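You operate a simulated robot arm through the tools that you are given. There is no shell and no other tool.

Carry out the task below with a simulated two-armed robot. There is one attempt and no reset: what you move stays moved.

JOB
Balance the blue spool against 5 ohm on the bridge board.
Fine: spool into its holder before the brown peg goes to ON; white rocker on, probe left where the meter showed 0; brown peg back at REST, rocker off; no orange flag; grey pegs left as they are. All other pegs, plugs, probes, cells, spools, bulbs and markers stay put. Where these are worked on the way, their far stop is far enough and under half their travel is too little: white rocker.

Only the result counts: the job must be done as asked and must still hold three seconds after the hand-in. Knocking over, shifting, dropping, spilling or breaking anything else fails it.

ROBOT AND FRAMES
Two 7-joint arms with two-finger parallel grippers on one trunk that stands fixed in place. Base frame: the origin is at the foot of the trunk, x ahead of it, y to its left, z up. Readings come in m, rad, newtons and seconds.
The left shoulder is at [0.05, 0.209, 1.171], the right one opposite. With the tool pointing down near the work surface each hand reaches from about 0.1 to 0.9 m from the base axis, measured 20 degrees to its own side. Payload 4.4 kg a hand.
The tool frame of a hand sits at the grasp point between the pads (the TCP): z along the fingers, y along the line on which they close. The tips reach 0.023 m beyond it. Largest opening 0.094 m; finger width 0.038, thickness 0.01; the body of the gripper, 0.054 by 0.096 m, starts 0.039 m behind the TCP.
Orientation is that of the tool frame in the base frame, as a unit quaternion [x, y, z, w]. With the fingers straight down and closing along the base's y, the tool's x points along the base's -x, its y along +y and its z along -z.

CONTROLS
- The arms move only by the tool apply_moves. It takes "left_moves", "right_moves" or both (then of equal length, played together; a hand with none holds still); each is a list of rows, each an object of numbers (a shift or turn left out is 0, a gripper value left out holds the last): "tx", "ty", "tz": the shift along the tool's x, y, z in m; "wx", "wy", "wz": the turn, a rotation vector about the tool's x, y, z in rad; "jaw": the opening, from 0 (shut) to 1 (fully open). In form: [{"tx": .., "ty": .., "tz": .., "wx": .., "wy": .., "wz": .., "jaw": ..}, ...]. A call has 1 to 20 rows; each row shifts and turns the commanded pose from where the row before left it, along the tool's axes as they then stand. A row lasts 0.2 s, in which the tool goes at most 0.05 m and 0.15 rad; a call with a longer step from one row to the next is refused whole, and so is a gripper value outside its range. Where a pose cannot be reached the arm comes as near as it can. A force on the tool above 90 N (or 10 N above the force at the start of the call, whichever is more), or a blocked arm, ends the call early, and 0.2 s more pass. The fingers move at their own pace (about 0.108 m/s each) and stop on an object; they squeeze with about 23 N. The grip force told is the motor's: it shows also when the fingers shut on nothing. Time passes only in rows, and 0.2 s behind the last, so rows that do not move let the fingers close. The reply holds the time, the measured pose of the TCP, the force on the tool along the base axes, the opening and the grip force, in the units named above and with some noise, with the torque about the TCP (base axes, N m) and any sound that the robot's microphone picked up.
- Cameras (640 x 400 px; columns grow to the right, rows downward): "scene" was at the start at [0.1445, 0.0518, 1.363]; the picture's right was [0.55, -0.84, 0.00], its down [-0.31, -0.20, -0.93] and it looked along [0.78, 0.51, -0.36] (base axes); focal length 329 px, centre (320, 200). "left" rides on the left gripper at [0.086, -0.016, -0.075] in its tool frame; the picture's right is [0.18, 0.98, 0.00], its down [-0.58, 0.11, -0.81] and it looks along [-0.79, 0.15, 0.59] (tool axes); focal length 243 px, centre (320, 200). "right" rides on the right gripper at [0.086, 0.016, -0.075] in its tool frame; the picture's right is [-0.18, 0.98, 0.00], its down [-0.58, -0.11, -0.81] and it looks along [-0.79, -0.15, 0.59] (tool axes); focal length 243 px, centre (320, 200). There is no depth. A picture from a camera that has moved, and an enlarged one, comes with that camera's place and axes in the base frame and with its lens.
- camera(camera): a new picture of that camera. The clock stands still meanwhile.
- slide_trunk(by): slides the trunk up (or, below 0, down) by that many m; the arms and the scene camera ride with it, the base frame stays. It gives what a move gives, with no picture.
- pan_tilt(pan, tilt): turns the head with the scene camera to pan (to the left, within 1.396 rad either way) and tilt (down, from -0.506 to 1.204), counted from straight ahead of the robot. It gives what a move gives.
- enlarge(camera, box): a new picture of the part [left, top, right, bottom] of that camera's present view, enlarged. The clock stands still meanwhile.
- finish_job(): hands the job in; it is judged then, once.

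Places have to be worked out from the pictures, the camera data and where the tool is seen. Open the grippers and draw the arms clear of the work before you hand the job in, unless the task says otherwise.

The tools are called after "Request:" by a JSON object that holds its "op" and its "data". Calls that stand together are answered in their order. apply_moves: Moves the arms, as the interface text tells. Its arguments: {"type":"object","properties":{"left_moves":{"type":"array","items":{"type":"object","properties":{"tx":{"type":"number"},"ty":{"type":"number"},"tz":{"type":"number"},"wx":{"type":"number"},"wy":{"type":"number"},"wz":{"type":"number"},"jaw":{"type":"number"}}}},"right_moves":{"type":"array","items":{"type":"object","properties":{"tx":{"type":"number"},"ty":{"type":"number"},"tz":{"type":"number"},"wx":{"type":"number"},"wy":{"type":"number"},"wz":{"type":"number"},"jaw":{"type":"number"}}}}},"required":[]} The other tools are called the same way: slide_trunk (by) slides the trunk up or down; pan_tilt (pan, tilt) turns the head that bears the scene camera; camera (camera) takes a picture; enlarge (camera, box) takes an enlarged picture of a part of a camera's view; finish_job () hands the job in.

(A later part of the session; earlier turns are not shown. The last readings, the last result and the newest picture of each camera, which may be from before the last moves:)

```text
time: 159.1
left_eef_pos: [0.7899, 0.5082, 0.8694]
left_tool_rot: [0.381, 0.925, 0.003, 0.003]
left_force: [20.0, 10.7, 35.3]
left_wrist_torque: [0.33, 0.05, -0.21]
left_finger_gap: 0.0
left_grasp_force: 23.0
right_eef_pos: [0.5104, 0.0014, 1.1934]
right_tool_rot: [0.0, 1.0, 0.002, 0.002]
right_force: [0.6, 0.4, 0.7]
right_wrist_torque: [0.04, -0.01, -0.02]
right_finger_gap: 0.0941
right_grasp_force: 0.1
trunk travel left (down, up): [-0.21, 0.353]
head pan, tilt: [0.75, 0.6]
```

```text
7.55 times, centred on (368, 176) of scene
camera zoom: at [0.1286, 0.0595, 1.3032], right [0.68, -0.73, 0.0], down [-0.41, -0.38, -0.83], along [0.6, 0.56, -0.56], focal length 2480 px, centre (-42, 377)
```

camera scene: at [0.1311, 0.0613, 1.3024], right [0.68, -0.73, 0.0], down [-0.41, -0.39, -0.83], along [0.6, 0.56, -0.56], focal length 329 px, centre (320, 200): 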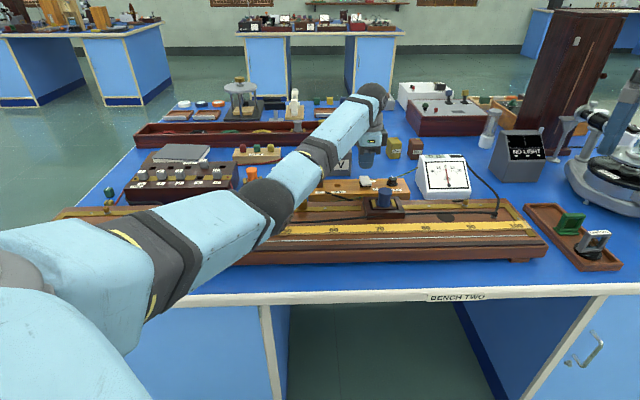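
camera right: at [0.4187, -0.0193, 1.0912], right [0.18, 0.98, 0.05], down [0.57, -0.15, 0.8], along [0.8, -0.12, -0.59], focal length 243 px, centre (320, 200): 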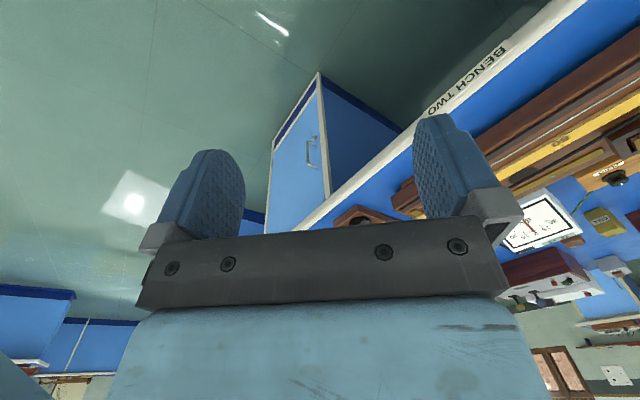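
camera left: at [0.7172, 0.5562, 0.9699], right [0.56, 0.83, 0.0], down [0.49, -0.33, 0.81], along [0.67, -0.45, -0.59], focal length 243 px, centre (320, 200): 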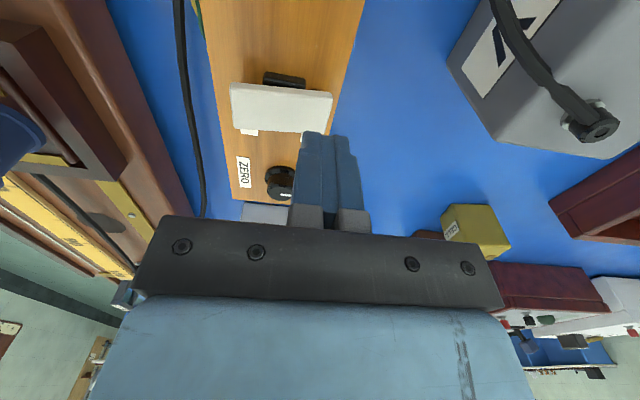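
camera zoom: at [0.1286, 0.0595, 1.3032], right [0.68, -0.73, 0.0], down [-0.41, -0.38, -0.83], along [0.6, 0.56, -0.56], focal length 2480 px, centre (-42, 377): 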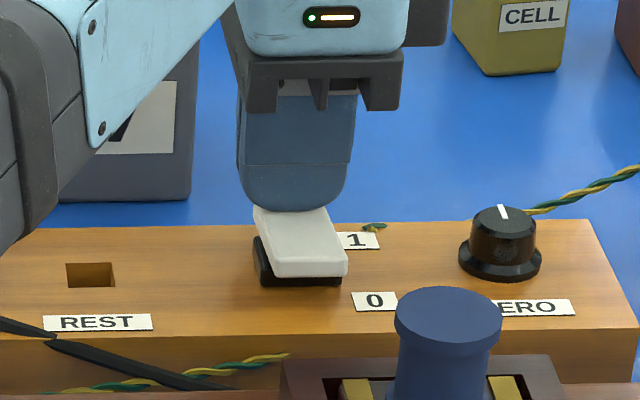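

Let me lift off and measure the rocker's tilt.

Request:
{"op": "apply_moves", "data": {"left_moves": [{"tz": -0.015}, {"tz": -0.03}, {"tz": -0.04}, {"tz": -0.03}, {}]}}

Request:
{"op": "enlarge", "data": {"camera": "scene", "box": [332, 165, 396, 205]}}

Request:
{"op": "enlarge", "data": {"camera": "left", "box": [200, 20, 360, 120]}}

```text
time: 160.3
left_eef_pos: [0.7881, 0.5093, 0.978]
left_tool_rot: [0.381, 0.924, 0.0, -0.001]
left_force: [-0.3, 0.5, 0.5]
left_wrist_torque: [-0.01, 0.03, 0.04]
left_finger_gap: 0.0001
left_grasp_force: 22.9
right_eef_pos: [0.513, 0.0032, 1.1899]
right_tool_rot: [0.0, 1.0, 0.0, 0.0]
right_force: [0.1, 0.5, 0.0]
right_wrist_torque: [0.01, 0.0, -0.01]
right_finger_gap: 0.094
right_grasp_force: 0.0
trunk travel left (down, up): [-0.21, 0.353]
head pan, tilt: [0.75, 0.6]
```

```text
10.00 times, centred on (364, 185) of scene
camera zoom: at [0.1316, 0.0617, 1.3022], right [0.68, -0.73, 0.0], down [-0.41, -0.39, -0.82], along [0.6, 0.56, -0.57], focal length 3286 px, centre (-120, 350)
```

zoom: 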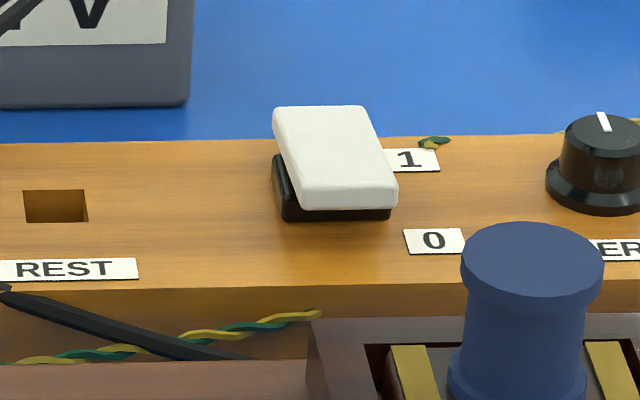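

```text
4.00 times, centred on (280, 70) of left
camera zoom: at [0.7153, 0.5593, 1.0517], right [0.56, 0.83, 0.0], down [0.49, -0.33, 0.8], along [0.66, -0.45, -0.59], focal length 970 px, centre (480, 720)
```

zoom: 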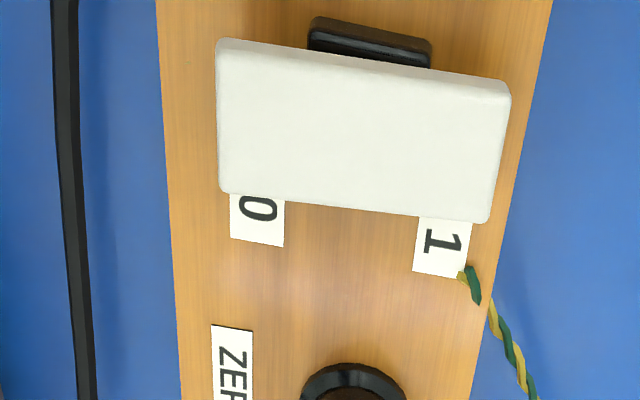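

The rocker tilt (−9.5°) matches the earlier ON state, so it is on. Check the meter with the probe where it stands.

Request:
{"op": "enlarge", "data": {"camera": "scene", "box": [396, 140, 492, 210]}}

Request:
{"op": "camera", "data": {"camera": "scene"}}

```text
5.71 times, centred on (444, 175) of scene
camera zoom: at [0.1316, 0.0617, 1.3022], right [0.68, -0.73, 0.0], down [-0.41, -0.39, -0.82], along [0.6, 0.56, -0.57], focal length 1878 px, centre (-389, 343)
```

zoom: 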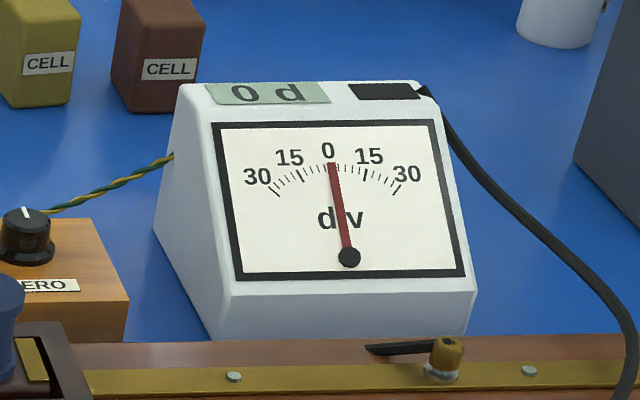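

```text
taken
camera scene: at [0.1316, 0.0617, 1.3022], right [0.68, -0.73, 0.0], down [-0.41, -0.39, -0.82], along [0.6, 0.56, -0.57], focal length 329 px, centre (320, 200)
```

scene: 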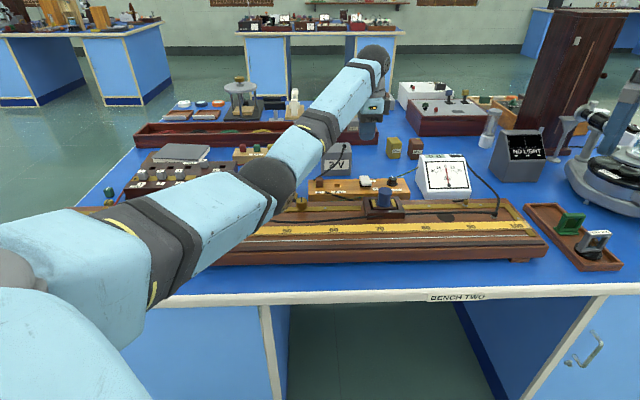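

Reads 0 d live. Now I go back to re-grasp the probe: raise hand and trunk, then move high over it.

Request:
{"op": "apply_moves", "data": {"left_moves": [{"tz": -0.04, "jaw": 0.4}, {"tz": -0.04}, {"tz": -0.02}, {}]}}

Request:
{"op": "slide_trunk", "data": {"by": 0.1}}

Request:
{"op": "apply_moves", "data": {"left_moves": [{"tx": 0.0347, "ty": -0.0286}, {"tx": 0.0347, "ty": -0.0286}, {"tx": 0.0347, "ty": -0.0286}, {"tx": 0.0347, "ty": -0.0286}, {"tx": 0.0347, "ty": -0.0286}, {"tx": 0.0347, "ty": -0.0286}, {"tx": 0.0347, "ty": -0.0286}, {"tx": 0.0347, "ty": -0.0286}, {"tx": 0.0347, "ty": -0.0286}, {}]}}

Request:
{"op": "camera", "data": {"camera": "left"}}

Request:
{"op": "camera", "data": {"camera": "scene"}}

```text
time: 161.3
left_eef_pos: [0.7878, 0.5093, 1.0756]
left_tool_rot: [0.381, 0.925, 0.0, -0.001]
left_force: [-0.7, -0.4, -0.6]
left_wrist_torque: [0.01, -0.02, -0.04]
left_finger_gap: 0.0375
left_grasp_force: 0.0
right_eef_pos: [0.5129, 0.0032, 1.19]
right_tool_rot: [0.001, 1.0, 0.0, 0.0]
right_force: [0.6, 0.2, 0.1]
right_wrist_torque: [-0.04, 0.0, 0.0]
right_finger_gap: 0.094
right_grasp_force: 0.1
trunk travel left (down, up): [-0.21, 0.353]
head pan, tilt: [0.75, 0.6]
```

```text
time: 162.6
left_eef_pos: [0.7883, 0.5091, 1.1752]
left_tool_rot: [0.381, 0.925, -0.001, -0.002]
left_force: [0.1, 0.2, 0.4]
left_wrist_torque: [-0.04, -0.03, 0.0]
left_finger_gap: 0.0378
left_grasp_force: 0.1
right_eef_pos: [0.5129, 0.0035, 1.29]
right_tool_rot: [0.0, 1.0, 0.0, 0.0]
right_force: [0.4, -0.2, 0.6]
right_wrist_torque: [0.0, 0.01, 0.02]
right_finger_gap: 0.0941
right_grasp_force: 0.1
trunk travel left (down, up): [-0.31, 0.253]
head pan, tilt: [0.75, 0.6]
```

```text
time: 164.8
left_eef_pos: [0.3861, 0.5444, 1.1753]
left_tool_rot: [0.381, 0.925, -0.001, -0.002]
left_force: [0.2, 0.0, -0.3]
left_wrist_torque: [-0.03, 0.03, 0.04]
left_finger_gap: 0.0372
left_grasp_force: 0.2
right_eef_pos: [0.5137, 0.0044, 1.2888]
right_tool_rot: [0.0, 1.0, -0.001, -0.002]
right_force: [-0.1, 0.5, -0.1]
right_wrist_torque: [-0.02, 0.01, -0.04]
right_finger_gap: 0.0942
right_grasp_force: 0.1
trunk travel left (down, up): [-0.31, 0.253]
head pan, tilt: [0.75, 0.6]
```

```text
taken
camera left: at [0.3134, 0.595, 1.2498], right [0.56, 0.83, 0.0], down [0.49, -0.33, 0.8], along [0.66, -0.45, -0.59], focal length 243 px, centre (320, 200)
```

left: 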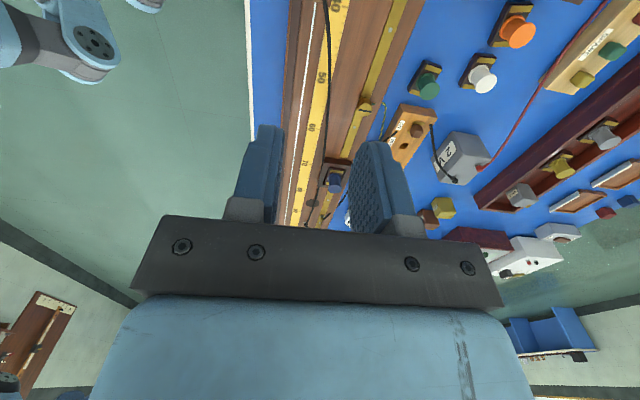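

```text
taken
camera scene: at [0.133, 0.0626, 1.402], right [0.68, -0.73, 0.0], down [-0.41, -0.39, -0.82], along [0.6, 0.56, -0.57], focal length 329 px, centre (320, 200)
```

scene: 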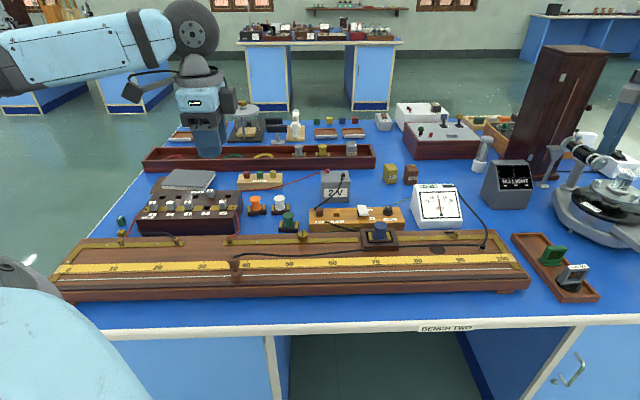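

Body posture is good with the elbow out to the left and high. Lower to z≈1.0 above the probe and look.

Request:
{"op": "apply_moves", "data": {"left_moves": [{"tz": 0.045}, {"tz": 0.045}, {"tz": 0.045}, {"tz": 0.04}, {}]}}

Request:
{"op": "camera", "data": {"camera": "left"}}

Request:
{"op": "enlarge", "data": {"camera": "left", "box": [240, 0, 400, 100]}}

Request:
{"op": "camera", "data": {"camera": "scene"}}

```text
time: 166.0
left_eef_pos: [0.3846, 0.5441, 0.9989]
left_tool_rot: [0.381, 0.925, 0.0, -0.001]
left_force: [-0.4, -0.7, -0.6]
left_wrist_torque: [-0.01, -0.01, 0.0]
left_finger_gap: 0.0377
left_grasp_force: 0.0
right_eef_pos: [0.5122, 0.0028, 1.2921]
right_tool_rot: [0.0, 1.0, 0.0, 0.0]
right_force: [0.0, -0.2, 0.0]
right_wrist_torque: [0.02, -0.01, -0.03]
right_finger_gap: 0.094
right_grasp_force: 0.1
trunk travel left (down, up): [-0.31, 0.253]
head pan, tilt: [0.75, 0.6]
```

```text
taken
camera left: at [0.3117, 0.5932, 1.0746], right [0.56, 0.83, 0.0], down [0.49, -0.33, 0.81], along [0.67, -0.45, -0.59], focal length 243 px, centre (320, 200)
```

left: 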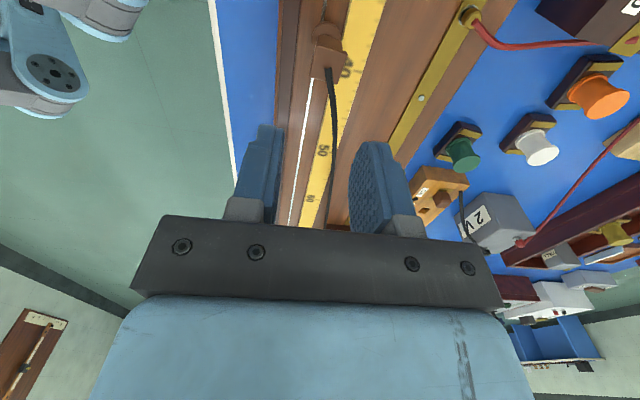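

```text
4.00 times, centred on (320, 50) of left
camera zoom: at [0.3117, 0.5932, 1.0746], right [0.56, 0.83, 0.0], down [0.49, -0.33, 0.81], along [0.67, -0.45, -0.59], focal length 970 px, centre (320, 800)
```

zoom: 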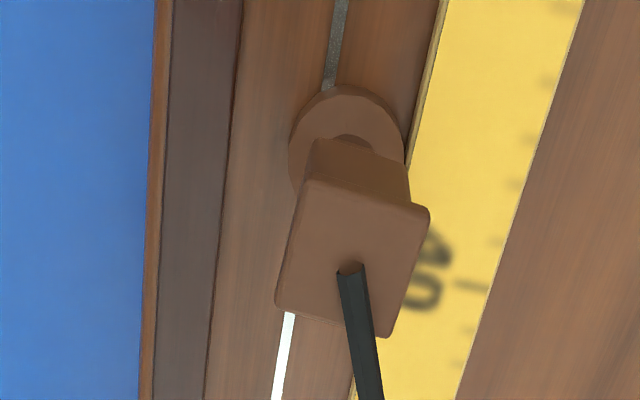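

```text
taken
camera scene: at [0.1307, 0.0607, 1.4025], right [0.68, -0.73, 0.0], down [-0.41, -0.38, -0.83], along [0.6, 0.56, -0.56], focal length 329 px, centre (320, 200)
```

scene: 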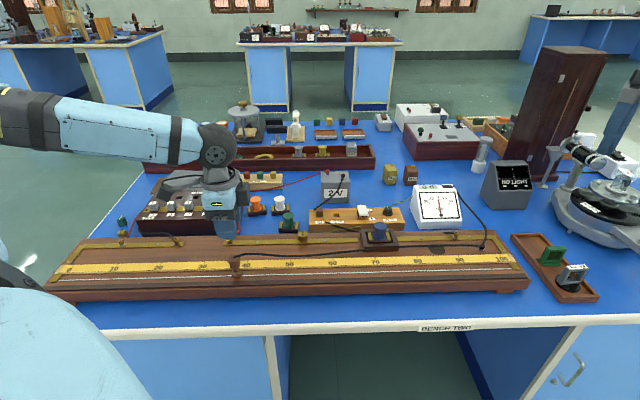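

Probe head centre now e≈−0.1175, n≈0.6605 (wire at n≈0.655) – so it was indeed shifted. Align over it, descend and grip.

Request:
{"op": "apply_moves", "data": {"left_moves": [{"tx": 0.0047, "ty": 0.0038}, {"tz": 0.035}, {"tz": 0.035}, {"tz": 0.02}, {"tz": 0.0154}, {}]}}

Request:
{"op": "camera", "data": {"camera": "left"}}

Request:
{"op": "enlarge", "data": {"camera": "scene", "box": [190, 225, 290, 290]}}

```text
time: 167.4
left_eef_pos: [0.3852, 0.5507, 0.8947]
left_tool_rot: [0.381, 0.924, 0.001, -0.001]
left_force: [0.2, -1.3, -1.3]
left_wrist_torque: [0.0, -0.01, 0.01]
left_finger_gap: 0.0379
left_grasp_force: 0.0
right_eef_pos: [0.5112, 0.0034, 1.2908]
right_tool_rot: [0.0, 1.0, 0.0, 0.0]
right_force: [0.2, -0.3, -0.7]
right_wrist_torque: [0.0, 0.0, 0.02]
right_finger_gap: 0.0937
right_grasp_force: 0.1
trunk travel left (down, up): [-0.31, 0.253]
head pan, tilt: [0.75, 0.6]
```

```text
taken
camera left: at [0.3119, 0.601, 0.97], right [0.56, 0.83, 0.0], down [0.49, -0.33, 0.81], along [0.67, -0.45, -0.59], focal length 243 px, centre (320, 200)
```

left: 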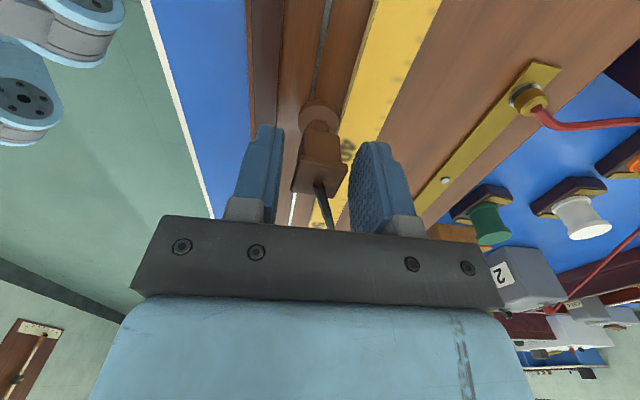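

```text
6.15 times, centred on (240, 258) of scene
camera zoom: at [0.131, 0.061, 1.4024], right [0.68, -0.73, 0.0], down [-0.41, -0.39, -0.83], along [0.6, 0.56, -0.56], focal length 2022 px, centre (812, -154)
```

zoom: 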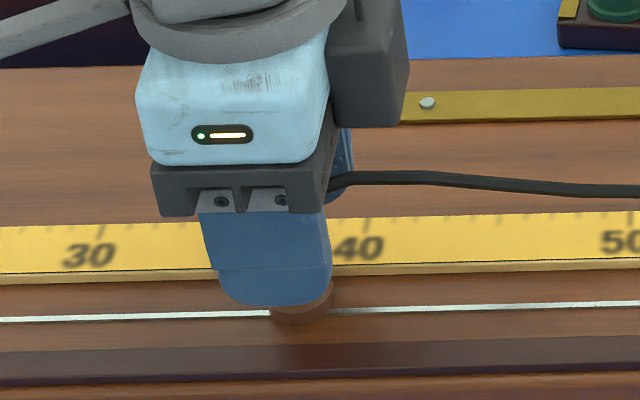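

Aligned. Close on the probe head.

Request:
{"op": "apply_moves", "data": {"left_moves": [{"jaw": 0.2}, {"jaw": 0.0}, {"jaw": 0.0}, {"jaw": 0.0}, {}]}}

Request:
{"op": "enlarge", "data": {"camera": "left", "box": [240, 60, 400, 220]}}

Request:
{"op": "enlarge", "data": {"camera": "scene", "box": [396, 165, 492, 235]}}

```text
time: 168.6
left_eef_pos: [0.3846, 0.5504, 0.8949]
left_tool_rot: [0.381, 0.924, -0.001, -0.001]
left_force: [-6.8, -5.5, -2.9]
left_wrist_torque: [-0.33, 0.32, 0.01]
left_finger_gap: 0.0185
left_grasp_force: 23.0
right_eef_pos: [0.5119, 0.0036, 1.2916]
right_tool_rot: [-0.001, 1.0, 0.001, 0.0]
right_force: [0.1, -0.4, -0.6]
right_wrist_torque: [0.0, 0.0, 0.0]
right_finger_gap: 0.094
right_grasp_force: 0.0
trunk travel left (down, up): [-0.31, 0.253]
head pan, tilt: [0.75, 0.6]
```

```text
2.50 times, centred on (320, 140) of left
camera zoom: at [0.3116, 0.6009, 0.9699], right [0.56, 0.83, 0.0], down [0.49, -0.33, 0.81], along [0.67, -0.45, -0.59], focal length 606 px, centre (320, 350)
```

zoom: 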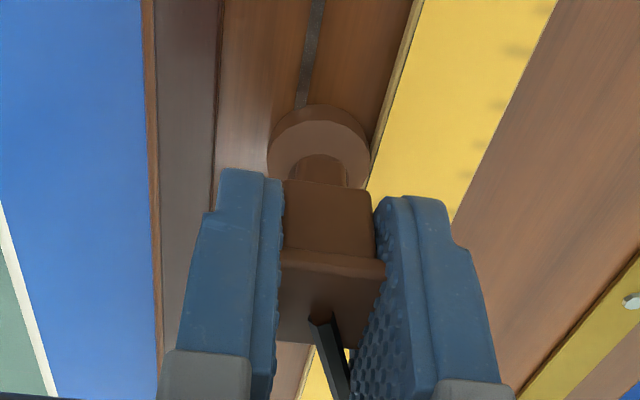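

```text
5.71 times, centred on (444, 200) of scene
camera zoom: at [0.1309, 0.0612, 1.4024], right [0.68, -0.73, 0.0], down [-0.41, -0.39, -0.83], along [0.6, 0.56, -0.56], focal length 1878 px, centre (-389, 200)
```

zoom: 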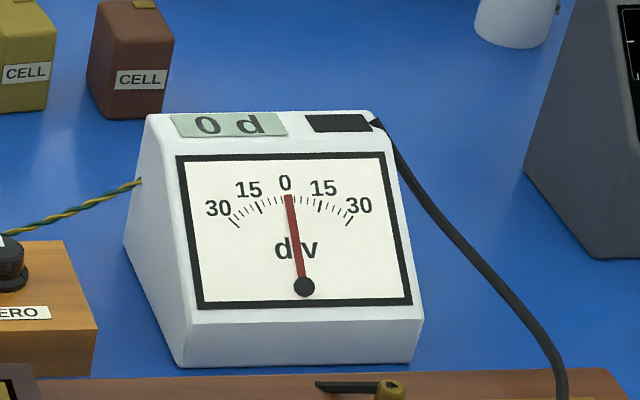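

Gripped. Lift 6 mm, shift +4.5 mm in e and −5 mm in n to sit centrally on the wire, lower again and read the meter.

Request:
{"op": "apply_moves", "data": {"left_moves": [{"tz": -0.006}, {"tx": -0.0045, "ty": -0.005}, {"tz": 0.005}, {"tz": 0.001}, {}, {}, {}, {}]}}

Request:
{"op": "enlarge", "data": {"camera": "scene", "box": [396, 165, 492, 235]}}

Request:
{"op": "enlarge", "data": {"camera": "left", "box": [240, 60, 400, 220]}}

```text
time: 170.4
left_eef_pos: [0.3837, 0.5452, 0.8946]
left_tool_rot: [0.381, 0.924, -0.001, -0.001]
left_force: [-0.5, 0.6, -1.2]
left_wrist_torque: [0.02, 0.04, -0.04]
left_finger_gap: 0.0186
left_grasp_force: 23.1
right_eef_pos: [0.512, 0.003, 1.2895]
right_tool_rot: [0.001, 1.0, 0.0, 0.0]
right_force: [-1.1, 0.4, 0.1]
right_wrist_torque: [-0.02, 0.03, 0.01]
right_finger_gap: 0.0941
right_grasp_force: 0.0
trunk travel left (down, up): [-0.31, 0.253]
head pan, tilt: [0.75, 0.6]
```

```text
5.71 times, centred on (444, 200) of scene
camera zoom: at [0.1313, 0.0615, 1.4023], right [0.68, -0.73, 0.0], down [-0.41, -0.39, -0.82], along [0.6, 0.56, -0.57], focal length 1878 px, centre (-389, 200)
```

zoom: 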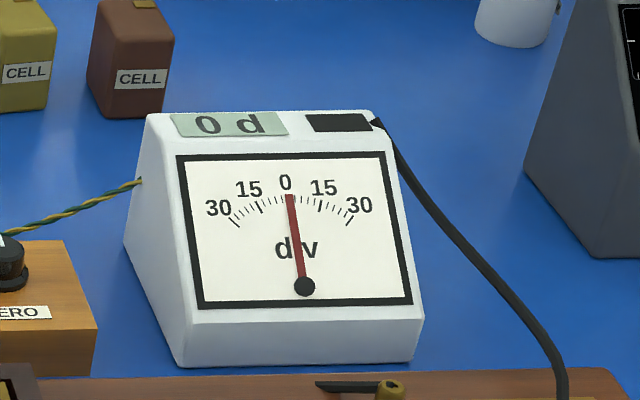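

```text
2.50 times, centred on (320, 140) of left
camera zoom: at [0.3112, 0.5949, 0.9698], right [0.56, 0.83, 0.0], down [0.49, -0.33, 0.81], along [0.67, -0.45, -0.59], focal length 606 px, centre (320, 350)
```

zoom: 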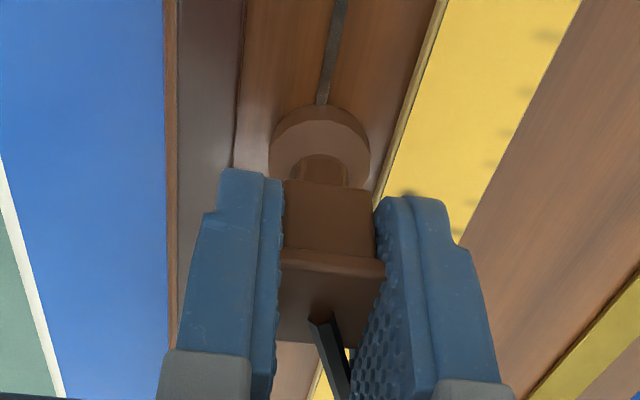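

The wire now enters at the centre of the foot. Lower about 1 mm more for firm contact and read.

Request:
{"op": "apply_moves", "data": {"left_moves": [{"tz": 0.001}, {}, {}, {}, {}]}}

Request:
{"op": "enlarge", "data": {"camera": "scene", "box": [396, 165, 492, 235]}}

```text
time: 171.6
left_eef_pos: [0.3841, 0.5455, 0.895]
left_tool_rot: [0.381, 0.925, 0.0, -0.001]
left_force: [0.2, -0.5, 3.0]
left_wrist_torque: [0.02, -0.06, -0.03]
left_finger_gap: 0.0187
left_grasp_force: 22.8
right_eef_pos: [0.5118, 0.0018, 1.2912]
right_tool_rot: [0.0, 1.0, 0.0, -0.001]
right_force: [-0.3, 1.6, -1.2]
right_wrist_torque: [0.0, -0.03, -0.01]
right_finger_gap: 0.0942
right_grasp_force: 0.0
trunk travel left (down, up): [-0.31, 0.253]
head pan, tilt: [0.75, 0.6]
```

```text
5.71 times, centred on (444, 200) of scene
camera zoom: at [0.1311, 0.061, 1.4024], right [0.68, -0.73, 0.0], down [-0.41, -0.39, -0.83], along [0.6, 0.56, -0.56], focal length 1878 px, centre (-389, 200)
```

zoom: 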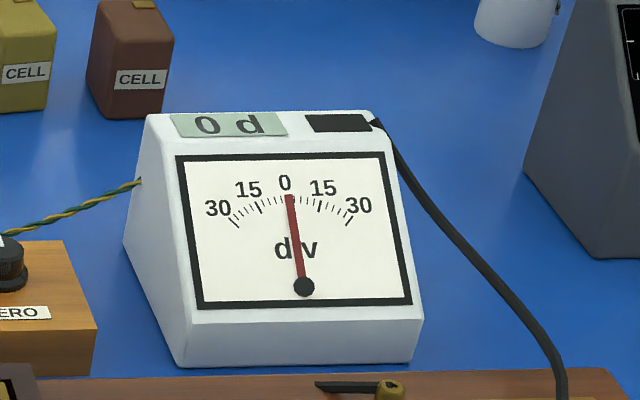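

0 d with 3 N contact. Verify that the circuit is live and re-centre: test +0.7 cm.

Request:
{"op": "apply_moves", "data": {"left_moves": [{"tz": -0.005}, {"tx": -0.007}, {"tz": 0.005}, {}, {}, {}, {}]}}

Request:
{"op": "enlarge", "data": {"camera": "scene", "box": [396, 165, 492, 235]}}

```text
time: 173.2
left_eef_pos: [0.39, 0.5425, 0.8949]
left_tool_rot: [0.381, 0.924, 0.0, 0.0]
left_force: [-0.9, 0.2, 1.0]
left_wrist_torque: [0.01, 0.04, 0.02]
left_finger_gap: 0.0189
left_grasp_force: 22.8
right_eef_pos: [0.513, 0.0036, 1.291]
right_tool_rot: [0.001, 1.0, 0.0, 0.0]
right_force: [-0.1, -0.4, 0.1]
right_wrist_torque: [0.02, -0.01, -0.03]
right_finger_gap: 0.094
right_grasp_force: 0.2
trunk travel left (down, up): [-0.31, 0.253]
head pan, tilt: [0.75, 0.6]
```

```text
5.71 times, centred on (444, 200) of scene
camera zoom: at [0.1311, 0.0613, 1.4024], right [0.68, -0.73, 0.0], down [-0.41, -0.39, -0.83], along [0.6, 0.56, -0.56], focal length 1878 px, centre (-389, 200)
```

zoom: 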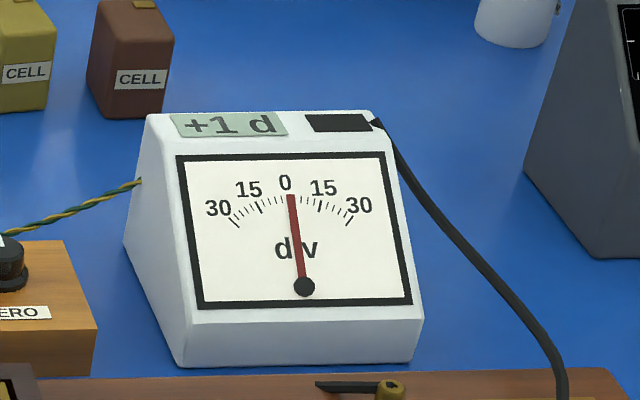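

Live: +1 d at +0.7 cm. Now test at −0.5 cm from the base point.

Request:
{"op": "apply_moves", "data": {"left_moves": [{"tz": -0.005}, {"tx": 0.012}, {"tz": 0.0052}, {}, {}, {}, {}]}}

Request:
{"op": "enlarge", "data": {"camera": "scene", "box": [396, 165, 492, 235]}}

```text
time: 174.8
left_eef_pos: [0.3798, 0.5493, 0.8953]
left_tool_rot: [0.382, 0.924, 0.001, 0.0]
left_force: [-0.5, -0.2, 0.3]
left_wrist_torque: [0.03, 0.02, -0.01]
left_finger_gap: 0.0188
left_grasp_force: 22.9
right_eef_pos: [0.5122, 0.0029, 1.2912]
right_tool_rot: [0.0, 1.0, 0.001, 0.0]
right_force: [-0.2, -1.1, 0.1]
right_wrist_torque: [-0.01, 0.01, 0.03]
right_finger_gap: 0.0942
right_grasp_force: 0.0
trunk travel left (down, up): [-0.31, 0.253]
head pan, tilt: [0.75, 0.6]
```

```text
5.71 times, centred on (444, 200) of scene
camera zoom: at [0.1312, 0.0613, 1.4024], right [0.68, -0.73, 0.0], down [-0.41, -0.39, -0.83], along [0.6, 0.56, -0.56], focal length 1878 px, centre (-389, 200)
```

zoom: 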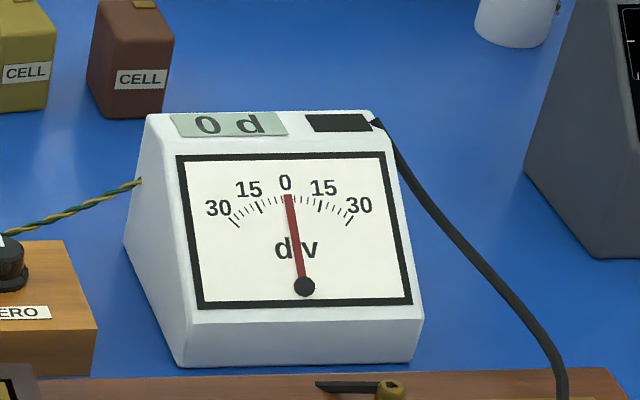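

0 d but contact may be missing; lower 0.8 mm and re-read.

Request:
{"op": "apply_moves", "data": {"left_moves": [{"tz": 0.0008}, {}, {}, {}, {}]}}

Request:
{"op": "enlarge", "data": {"camera": "scene", "box": [396, 165, 492, 235]}}

```text
time: 176.0
left_eef_pos: [0.3807, 0.548, 0.8957]
left_tool_rot: [0.381, 0.925, 0.001, 0.0]
left_force: [1.3, 4.2, 12.4]
left_wrist_torque: [0.25, 0.09, -0.02]
left_finger_gap: 0.0186
left_grasp_force: 22.7
right_eef_pos: [0.5112, 0.0017, 1.2918]
right_tool_rot: [0.0, 1.0, 0.0, 0.0]
right_force: [-0.9, 0.0, -0.3]
right_wrist_torque: [-0.02, 0.01, -0.04]
right_finger_gap: 0.0937
right_grasp_force: 0.0
trunk travel left (down, up): [-0.31, 0.253]
head pan, tilt: [0.75, 0.6]
```

```text
5.71 times, centred on (444, 200) of scene
camera zoom: at [0.1305, 0.0605, 1.4026], right [0.68, -0.73, 0.0], down [-0.41, -0.38, -0.83], along [0.6, 0.56, -0.56], focal length 1878 px, centre (-389, 200)
```

zoom: 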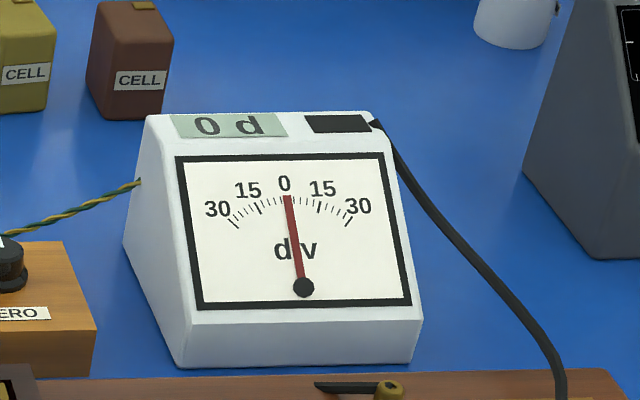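

Still 0 d at −0.5 cm with firm contact. One more check at −0.75 cm to find the lower edge.

Request:
{"op": "apply_moves", "data": {"left_moves": [{"tz": -0.005}, {"tx": 0.0025}, {"tz": 0.0048}, {}, {}, {}, {}, {}]}}

Request:
{"op": "enlarge", "data": {"camera": "scene", "box": [396, 165, 492, 235]}}

```text
time: 177.8
left_eef_pos: [0.3791, 0.5517, 0.8948]
left_tool_rot: [0.381, 0.925, 0.001, 0.0]
left_force: [0.2, 2.8, 15.3]
left_wrist_torque: [0.17, 0.06, -0.03]
left_finger_gap: 0.0187
left_grasp_force: 22.6
right_eef_pos: [0.5115, 0.0019, 1.2912]
right_tool_rot: [-0.001, 1.0, 0.001, 0.0]
right_force: [0.3, 0.1, -0.2]
right_wrist_torque: [0.01, -0.03, 0.01]
right_finger_gap: 0.0939
right_grasp_force: 0.1
trunk travel left (down, up): [-0.31, 0.253]
head pan, tilt: [0.75, 0.6]
```

```text
5.71 times, centred on (444, 200) of scene
camera zoom: at [0.1303, 0.0603, 1.4026], right [0.68, -0.73, 0.0], down [-0.41, -0.38, -0.83], along [0.6, 0.56, -0.56], focal length 1878 px, centre (-389, 200)
```

zoom: 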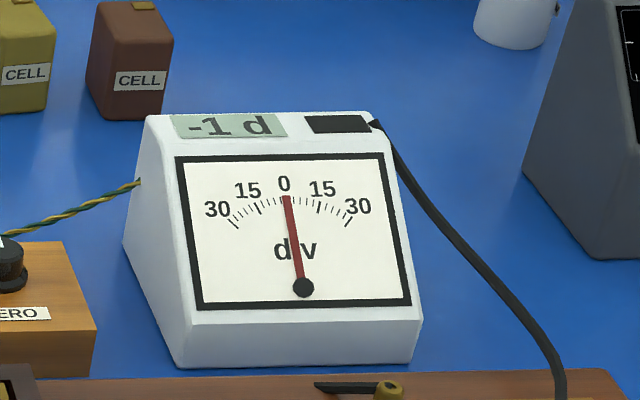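

−1 d at −0.75 cm. So the null centre is about 0.12 cm below the base point: move +6.3 mm, set down and confirm.

Request:
{"op": "apply_moves", "data": {"left_moves": [{"tz": -0.005}, {"tx": -0.0063}, {"tz": 0.0046}, {}, {}, {}, {}, {}]}}

Request:
{"op": "enlarge", "data": {"camera": "scene", "box": [396, 165, 492, 235]}}

Request:
{"op": "enlarge", "data": {"camera": "left", "box": [240, 60, 400, 220]}}

```text
time: 179.6
left_eef_pos: [0.3837, 0.5468, 0.8953]
left_tool_rot: [0.381, 0.924, 0.001, -0.001]
left_force: [0.1, 1.7, 5.0]
left_wrist_torque: [0.07, 0.01, 0.0]
left_finger_gap: 0.0185
left_grasp_force: 23.3
right_eef_pos: [0.5123, 0.0033, 1.2907]
right_tool_rot: [0.0, 1.0, 0.0, 0.0]
right_force: [-0.3, 0.5, -0.1]
right_wrist_torque: [-0.01, 0.0, 0.02]
right_finger_gap: 0.0939
right_grasp_force: 0.0
trunk travel left (down, up): [-0.31, 0.253]
head pan, tilt: [0.75, 0.6]
```

```text
5.71 times, centred on (444, 200) of scene
camera zoom: at [0.131, 0.061, 1.4024], right [0.68, -0.73, 0.0], down [-0.41, -0.39, -0.83], along [0.6, 0.56, -0.56], focal length 1878 px, centre (-389, 200)
```

zoom: 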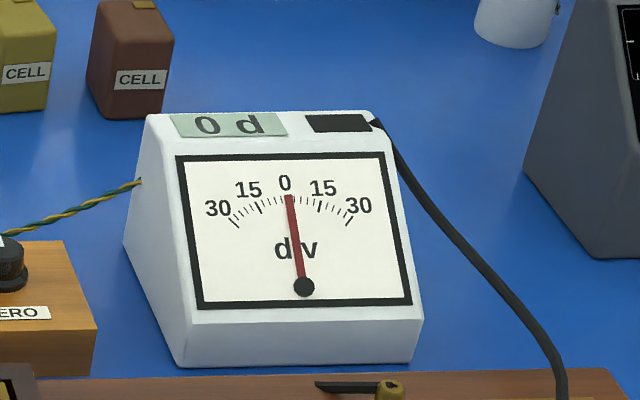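

```text
2.50 times, centred on (320, 140) of left
camera zoom: at [0.31, 0.5961, 0.9693], right [0.56, 0.83, 0.0], down [0.49, -0.33, 0.81], along [0.67, -0.45, -0.59], focal length 606 px, centre (320, 350)
```

zoom: 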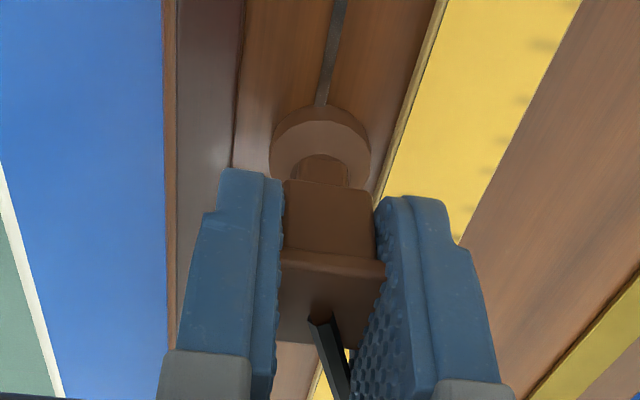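

0 d with 5 N contact, wire central under the foot. Release, rise straight up, and re-check the meter.

Request:
{"op": "apply_moves", "data": {"left_moves": [{"tz": -0.0003, "jaw": 0.1}, {"jaw": 0.25}, {"jaw": 0.4}, {"jaw": 0.4}, {"tz": -0.02}, {"tz": -0.03}, {"tz": -0.04}, {"tz": -0.04}, {"tz": -0.04}, {}]}}

Request:
{"op": "enlarge", "data": {"camera": "scene", "box": [396, 165, 492, 235]}}

Request:
{"op": "enlarge", "data": {"camera": "scene", "box": [206, 240, 270, 280]}}

```text
time: 181.8
left_eef_pos: [0.3817, 0.5463, 1.068]
left_tool_rot: [0.381, 0.924, 0.0, -0.001]
left_force: [-0.9, 0.2, -0.5]
left_wrist_torque: [-0.01, 0.0, 0.01]
left_finger_gap: 0.0376
left_grasp_force: 0.0
right_eef_pos: [0.5129, 0.0039, 1.2915]
right_tool_rot: [0.0, 1.0, 0.0, 0.0]
right_force: [-0.3, 0.6, 0.4]
right_wrist_torque: [-0.01, 0.02, -0.02]
right_finger_gap: 0.0941
right_grasp_force: 0.1
trunk travel left (down, up): [-0.31, 0.253]
head pan, tilt: [0.75, 0.6]
```

```text
5.71 times, centred on (444, 200) of scene
camera zoom: at [0.1317, 0.062, 1.4022], right [0.68, -0.73, 0.0], down [-0.41, -0.39, -0.82], along [0.6, 0.56, -0.57], focal length 1878 px, centre (-389, 200)
```

zoom: 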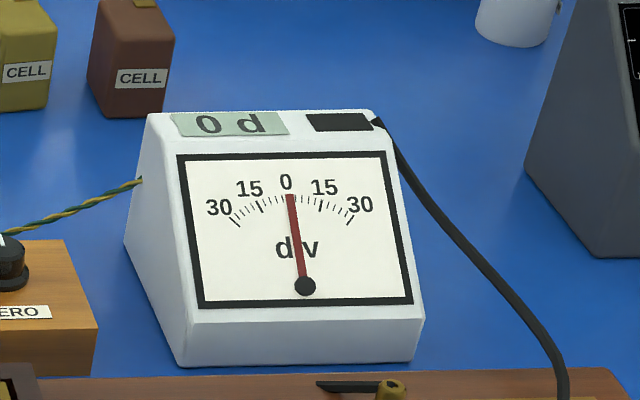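

```text
10.00 times, centred on (238, 260) of scene
camera zoom: at [0.1317, 0.062, 1.4022], right [0.68, -0.73, 0.0], down [-0.41, -0.39, -0.82], along [0.6, 0.56, -0.57], focal length 3286 px, centre (1140, -400)
```

zoom: 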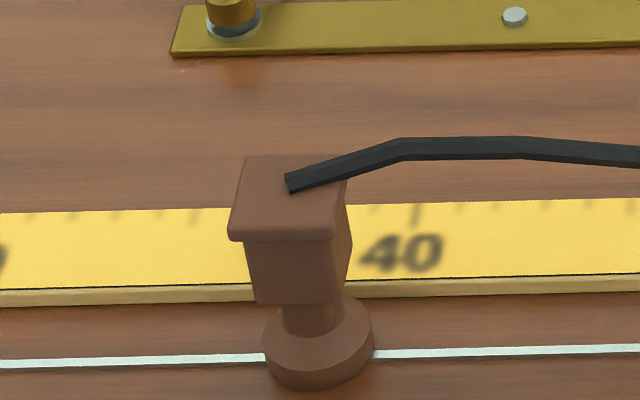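

Probe now central on the wire, meter 0 d. With the trunk kept high, go to the near end of the rocker to switch it off.

Request:
{"op": "slide_trunk", "data": {"by": 0.03}}

Request:
{"op": "apply_moves", "data": {"left_moves": [{"tz": -0.03, "jaw": 0.0}, {"tx": -0.035, "ty": 0.0243, "tz": -0.005}, {"tx": -0.035, "ty": 0.0243, "tz": -0.005}, {"tx": -0.035, "ty": 0.0243, "tz": -0.005}, {"tx": -0.035, "ty": 0.0243, "tz": -0.005}, {"tx": -0.035, "ty": 0.0243, "tz": -0.005}, {"tx": -0.035, "ty": 0.0243, "tz": -0.005}, {"tx": -0.035, "ty": 0.0243, "tz": -0.005}, {"tx": -0.035, "ty": 0.0243, "tz": -0.005}, {"tx": -0.035, "ty": 0.0243, "tz": -0.005}, {}]}}

Request:
{"op": "camera", "data": {"camera": "scene"}}

```text
time: 182.6
left_eef_pos: [0.3822, 0.5456, 1.0965]
left_tool_rot: [0.381, 0.924, 0.0, -0.001]
left_force: [0.5, 0.1, -0.1]
left_wrist_torque: [0.02, -0.01, 0.0]
left_finger_gap: 0.0377
left_grasp_force: 0.1
right_eef_pos: [0.5117, 0.0023, 1.32]
right_tool_rot: [-0.001, 1.0, 0.0, 0.0]
right_force: [0.8, -0.8, 0.0]
right_wrist_torque: [-0.01, 0.01, 0.06]
right_finger_gap: 0.0941
right_grasp_force: 0.0
trunk travel left (down, up): [-0.34, 0.223]
head pan, tilt: [0.75, 0.6]
```

```text
time: 184.9
left_eef_pos: [0.758, 0.4803, 1.173]
left_tool_rot: [0.382, 0.924, 0.001, -0.001]
left_force: [-0.2, -0.7, 0.4]
left_wrist_torque: [-0.01, -0.01, -0.01]
left_finger_gap: 0.0
left_grasp_force: 23.1
right_eef_pos: [0.5106, 0.0047, 1.3216]
right_tool_rot: [0.0, 1.0, 0.0, 0.0]
right_force: [-0.4, -0.8, 0.3]
right_wrist_torque: [0.0, 0.01, 0.02]
right_finger_gap: 0.094
right_grasp_force: 0.2
trunk travel left (down, up): [-0.34, 0.223]
head pan, tilt: [0.75, 0.6]
```

```text
taken
camera scene: at [0.1305, 0.0622, 1.4324], right [0.68, -0.73, 0.0], down [-0.41, -0.39, -0.83], along [0.6, 0.56, -0.56], focal length 329 px, centre (320, 200)
```

scene: 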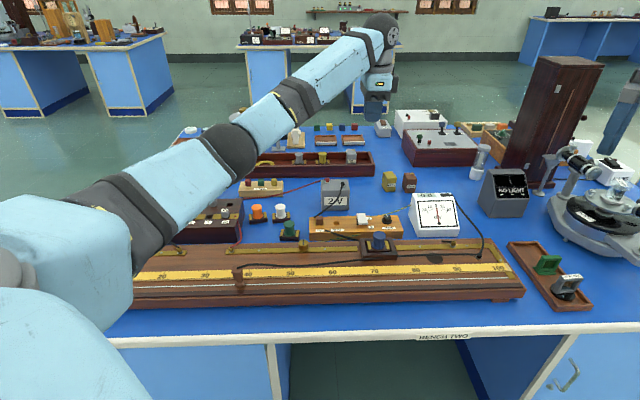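

Clear posture. Lower in stages toward the rocker's near end.

Request:
{"op": "apply_moves", "data": {"left_moves": [{"tz": 0.04}, {"tz": 0.04}, {"tz": 0.04}, {"tz": 0.04}, {"tz": 0.04}, {"tz": 0.04}, {"tz": 0.035}, {}]}}

Request:
{"op": "camera", "data": {"camera": "scene"}}

Request:
{"op": "camera", "data": {"camera": "left"}}

```text
time: 186.8
left_eef_pos: [0.7596, 0.4796, 0.8966]
left_tool_rot: [0.381, 0.924, 0.001, -0.001]
left_force: [-0.5, -0.2, -0.3]
left_wrist_torque: [-0.03, 0.02, 0.01]
left_finger_gap: 0.0
left_grasp_force: 23.0
right_eef_pos: [0.5126, 0.0018, 1.3213]
right_tool_rot: [0.001, 1.0, 0.0, 0.001]
right_force: [0.4, 0.8, 0.9]
right_wrist_torque: [0.0, -0.01, 0.01]
right_finger_gap: 0.0941
right_grasp_force: 0.1
trunk travel left (down, up): [-0.34, 0.223]
head pan, tilt: [0.75, 0.6]
```

```text
taken
camera scene: at [0.1308, 0.0612, 1.4324], right [0.68, -0.73, 0.0], down [-0.41, -0.39, -0.83], along [0.6, 0.56, -0.56], focal length 329 px, centre (320, 200)
```

scene: 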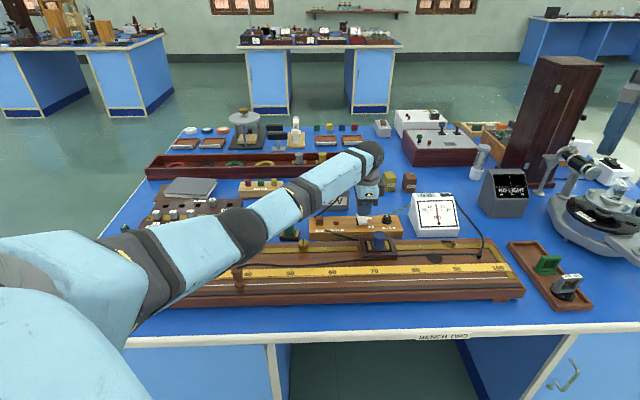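

```text
taken
camera left: at [0.6865, 0.5282, 0.9719], right [0.56, 0.83, 0.0], down [0.49, -0.33, 0.81], along [0.67, -0.45, -0.59], focal length 243 px, centre (320, 200)
```

left: 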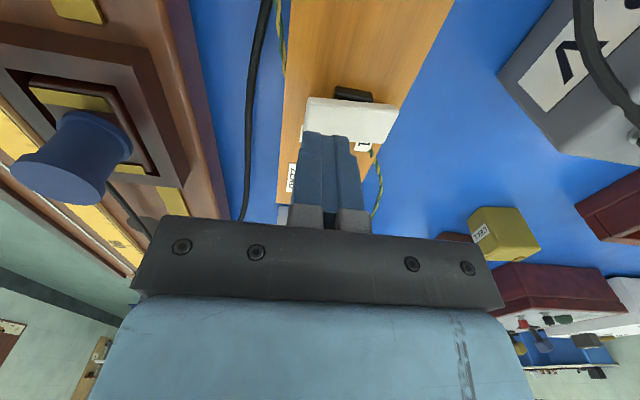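

No lean, probe untouched. Press the near end down.

Request:
{"op": "apply_moves", "data": {"left_moves": [{"tz": 0.013}, {"tz": 0.007}, {"tz": 0.005}, {"tz": 0.004}, {"tz": 0.003}, {"tz": 0.0015}, {}]}}

Request:
{"op": "apply_moves", "data": {"left_moves": [{"tz": -0.012}, {"tz": -0.03}, {"tz": -0.04}, {"tz": -0.03}, {}]}}

Request:
{"op": "enlarge", "data": {"camera": "scene", "box": [310, 190, 470, 290]}}

Request:
{"op": "enlarge", "data": {"camera": "scene", "box": [332, 200, 396, 240]}}

Request:
{"op": "enlarge", "data": {"camera": "scene", "box": [206, 250, 270, 290]}}

```text
time: 188.3
left_eef_pos: [0.7582, 0.4783, 0.8695]
left_tool_rot: [0.381, 0.924, 0.001, 0.003]
left_force: [6.6, 6.2, 33.3]
left_wrist_torque: [0.39, -0.35, 0.0]
left_finger_gap: 0.0
left_grasp_force: 23.1
right_eef_pos: [0.5081, 0.0017, 1.3233]
right_tool_rot: [0.001, 1.0, 0.001, 0.002]
right_force: [-0.4, -0.8, 0.1]
right_wrist_torque: [-0.01, -0.03, 0.01]
right_finger_gap: 0.0943
right_grasp_force: 0.0
trunk travel left (down, up): [-0.34, 0.223]
head pan, tilt: [0.75, 0.6]
```

```text
time: 189.6
left_eef_pos: [0.7592, 0.4781, 0.9744]
left_tool_rot: [0.381, 0.925, 0.0, -0.001]
left_force: [-0.3, 0.5, 0.1]
left_wrist_torque: [0.02, 0.0, -0.02]
left_finger_gap: 0.0001
left_grasp_force: 23.2
right_eef_pos: [0.5105, 0.0044, 1.3209]
right_tool_rot: [0.0, 1.0, 0.0, 0.0]
right_force: [0.6, 0.3, -0.6]
right_wrist_torque: [-0.02, -0.02, 0.0]
right_finger_gap: 0.0941
right_grasp_force: 0.1
trunk travel left (down, up): [-0.34, 0.223]
head pan, tilt: [0.75, 0.6]
```

```text
4.00 times, centred on (390, 240) of scene
camera zoom: at [0.1315, 0.0616, 1.4323], right [0.68, -0.73, 0.0], down [-0.41, -0.39, -0.82], along [0.6, 0.56, -0.57], focal length 1314 px, centre (40, 40)
```

zoom: 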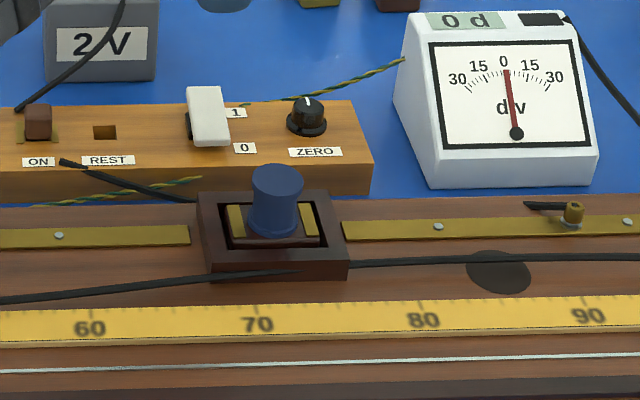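

```text
10.00 times, centred on (364, 220) of scene
camera zoom: at [0.1315, 0.0616, 1.4323], right [0.68, -0.73, 0.0], down [-0.41, -0.39, -0.82], along [0.6, 0.56, -0.57], focal length 3286 px, centre (-120, 0)
```

zoom: 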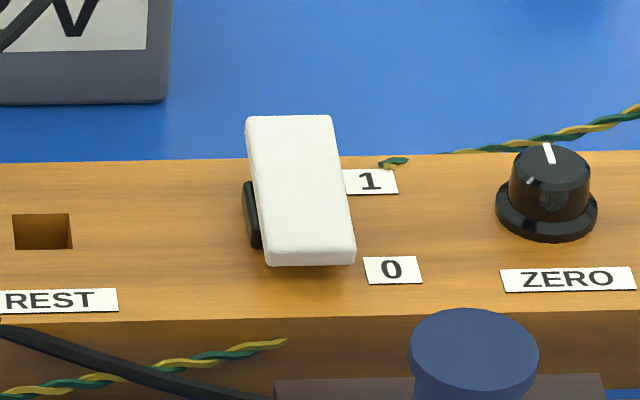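

```text
10.00 times, centred on (238, 270) of scene
camera zoom: at [0.1315, 0.0616, 1.4323], right [0.68, -0.73, 0.0], down [-0.41, -0.39, -0.82], along [0.6, 0.56, -0.57], focal length 3286 px, centre (1140, -500)
```

zoom: 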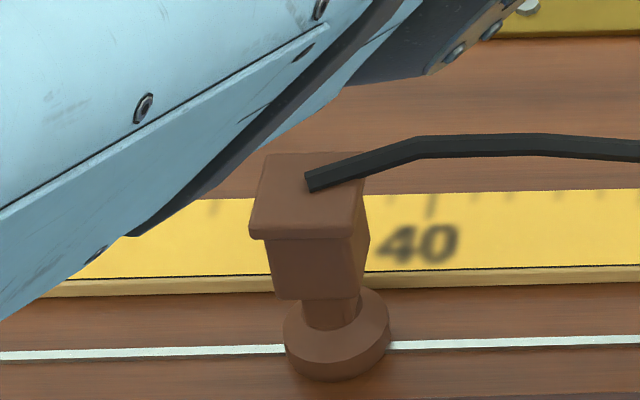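

Rocker is off, probe still in place. Rotate back and move above the peg in ON, with the trunk raised a little more.

Request:
{"op": "slide_trunk", "data": {"by": 0.04}}

Request:
{"op": "apply_moves", "data": {"left_moves": [{"wz": -0.1428, "jaw": 0.4}, {"wz": -0.1428}, {"wz": -0.1428}, {"wz": -0.1428}, {"wz": -0.1428}, {"wz": -0.1428}, {"wz": -0.1428}, {"wz": -0.1428}, {"wz": -0.1428}, {"wz": -0.1428}, {"wz": -0.1428}, {"ty": 0.041, "tx": -0.0067}, {"ty": 0.041, "tx": -0.0067}, {"ty": 0.0408, "tx": -0.0067}, {"tz": 0.03}, {}]}}

Request:
{"op": "enlarge", "data": {"camera": "left", "box": [240, 20, 400, 120]}}

Request:
{"op": "camera", "data": {"camera": "scene"}}

```text
time: 190.4
left_eef_pos: [0.7597, 0.4776, 1.0138]
left_tool_rot: [0.381, 0.924, 0.0, -0.001]
left_force: [-0.2, -0.3, 0.7]
left_wrist_torque: [0.01, -0.01, -0.01]
left_finger_gap: 0.0
left_grasp_force: 23.4
right_eef_pos: [0.5123, 0.0038, 1.3606]
right_tool_rot: [0.0, 1.0, 0.0, 0.0]
right_force: [0.0, -0.2, 1.0]
right_wrist_torque: [0.01, -0.01, 0.0]
right_finger_gap: 0.0939
right_grasp_force: 0.1
trunk travel left (down, up): [-0.38, 0.183]
head pan, tilt: [0.75, 0.6]
```

```text
time: 193.8
left_eef_pos: [0.6872, 0.5794, 0.9842]
left_tool_rot: [-0.384, 0.923, 0.001, 0.0]
left_force: [-0.2, -0.4, -0.5]
left_wrist_torque: [0.02, -0.02, 0.0]
left_finger_gap: 0.0375
left_grasp_force: 0.1
right_eef_pos: [0.5103, 0.0038, 1.3612]
right_tool_rot: [-0.001, 1.0, 0.0, 0.001]
right_force: [-0.6, -0.2, -0.2]
right_wrist_torque: [0.0, -0.03, 0.02]
right_finger_gap: 0.0941
right_grasp_force: 0.0
trunk travel left (down, up): [-0.38, 0.183]
head pan, tilt: [0.75, 0.6]
```

```text
4.00 times, centred on (320, 70) of left
camera zoom: at [0.6379, 0.5071, 1.0591], right [-0.83, 0.56, 0.0], down [0.33, 0.49, 0.81], along [0.45, 0.67, -0.59], focal length 970 px, centre (320, 720)
```

zoom: 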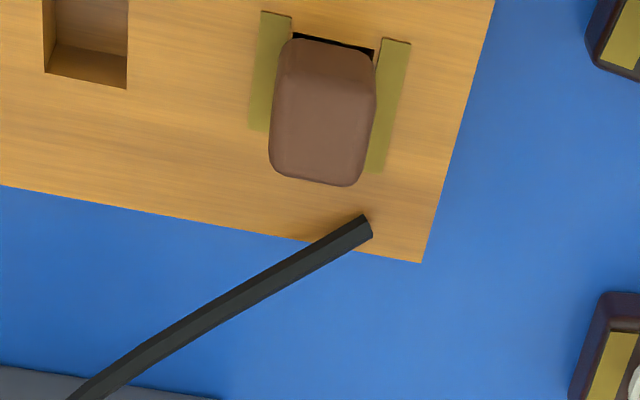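

```text
taken
camera scene: at [0.1304, 0.0613, 1.4725], right [0.68, -0.73, 0.0], down [-0.41, -0.39, -0.83], along [0.6, 0.56, -0.56], focal length 329 px, centre (320, 200)
```

scene: 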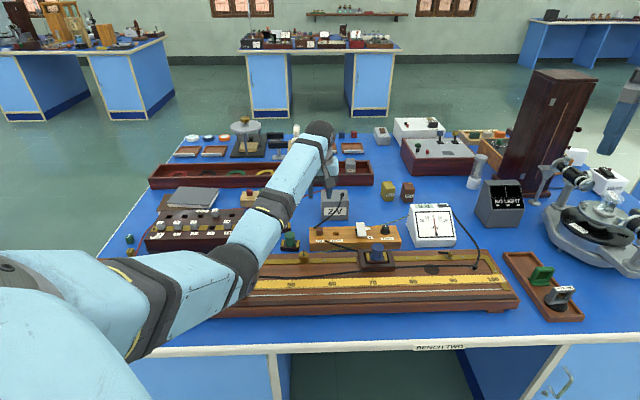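

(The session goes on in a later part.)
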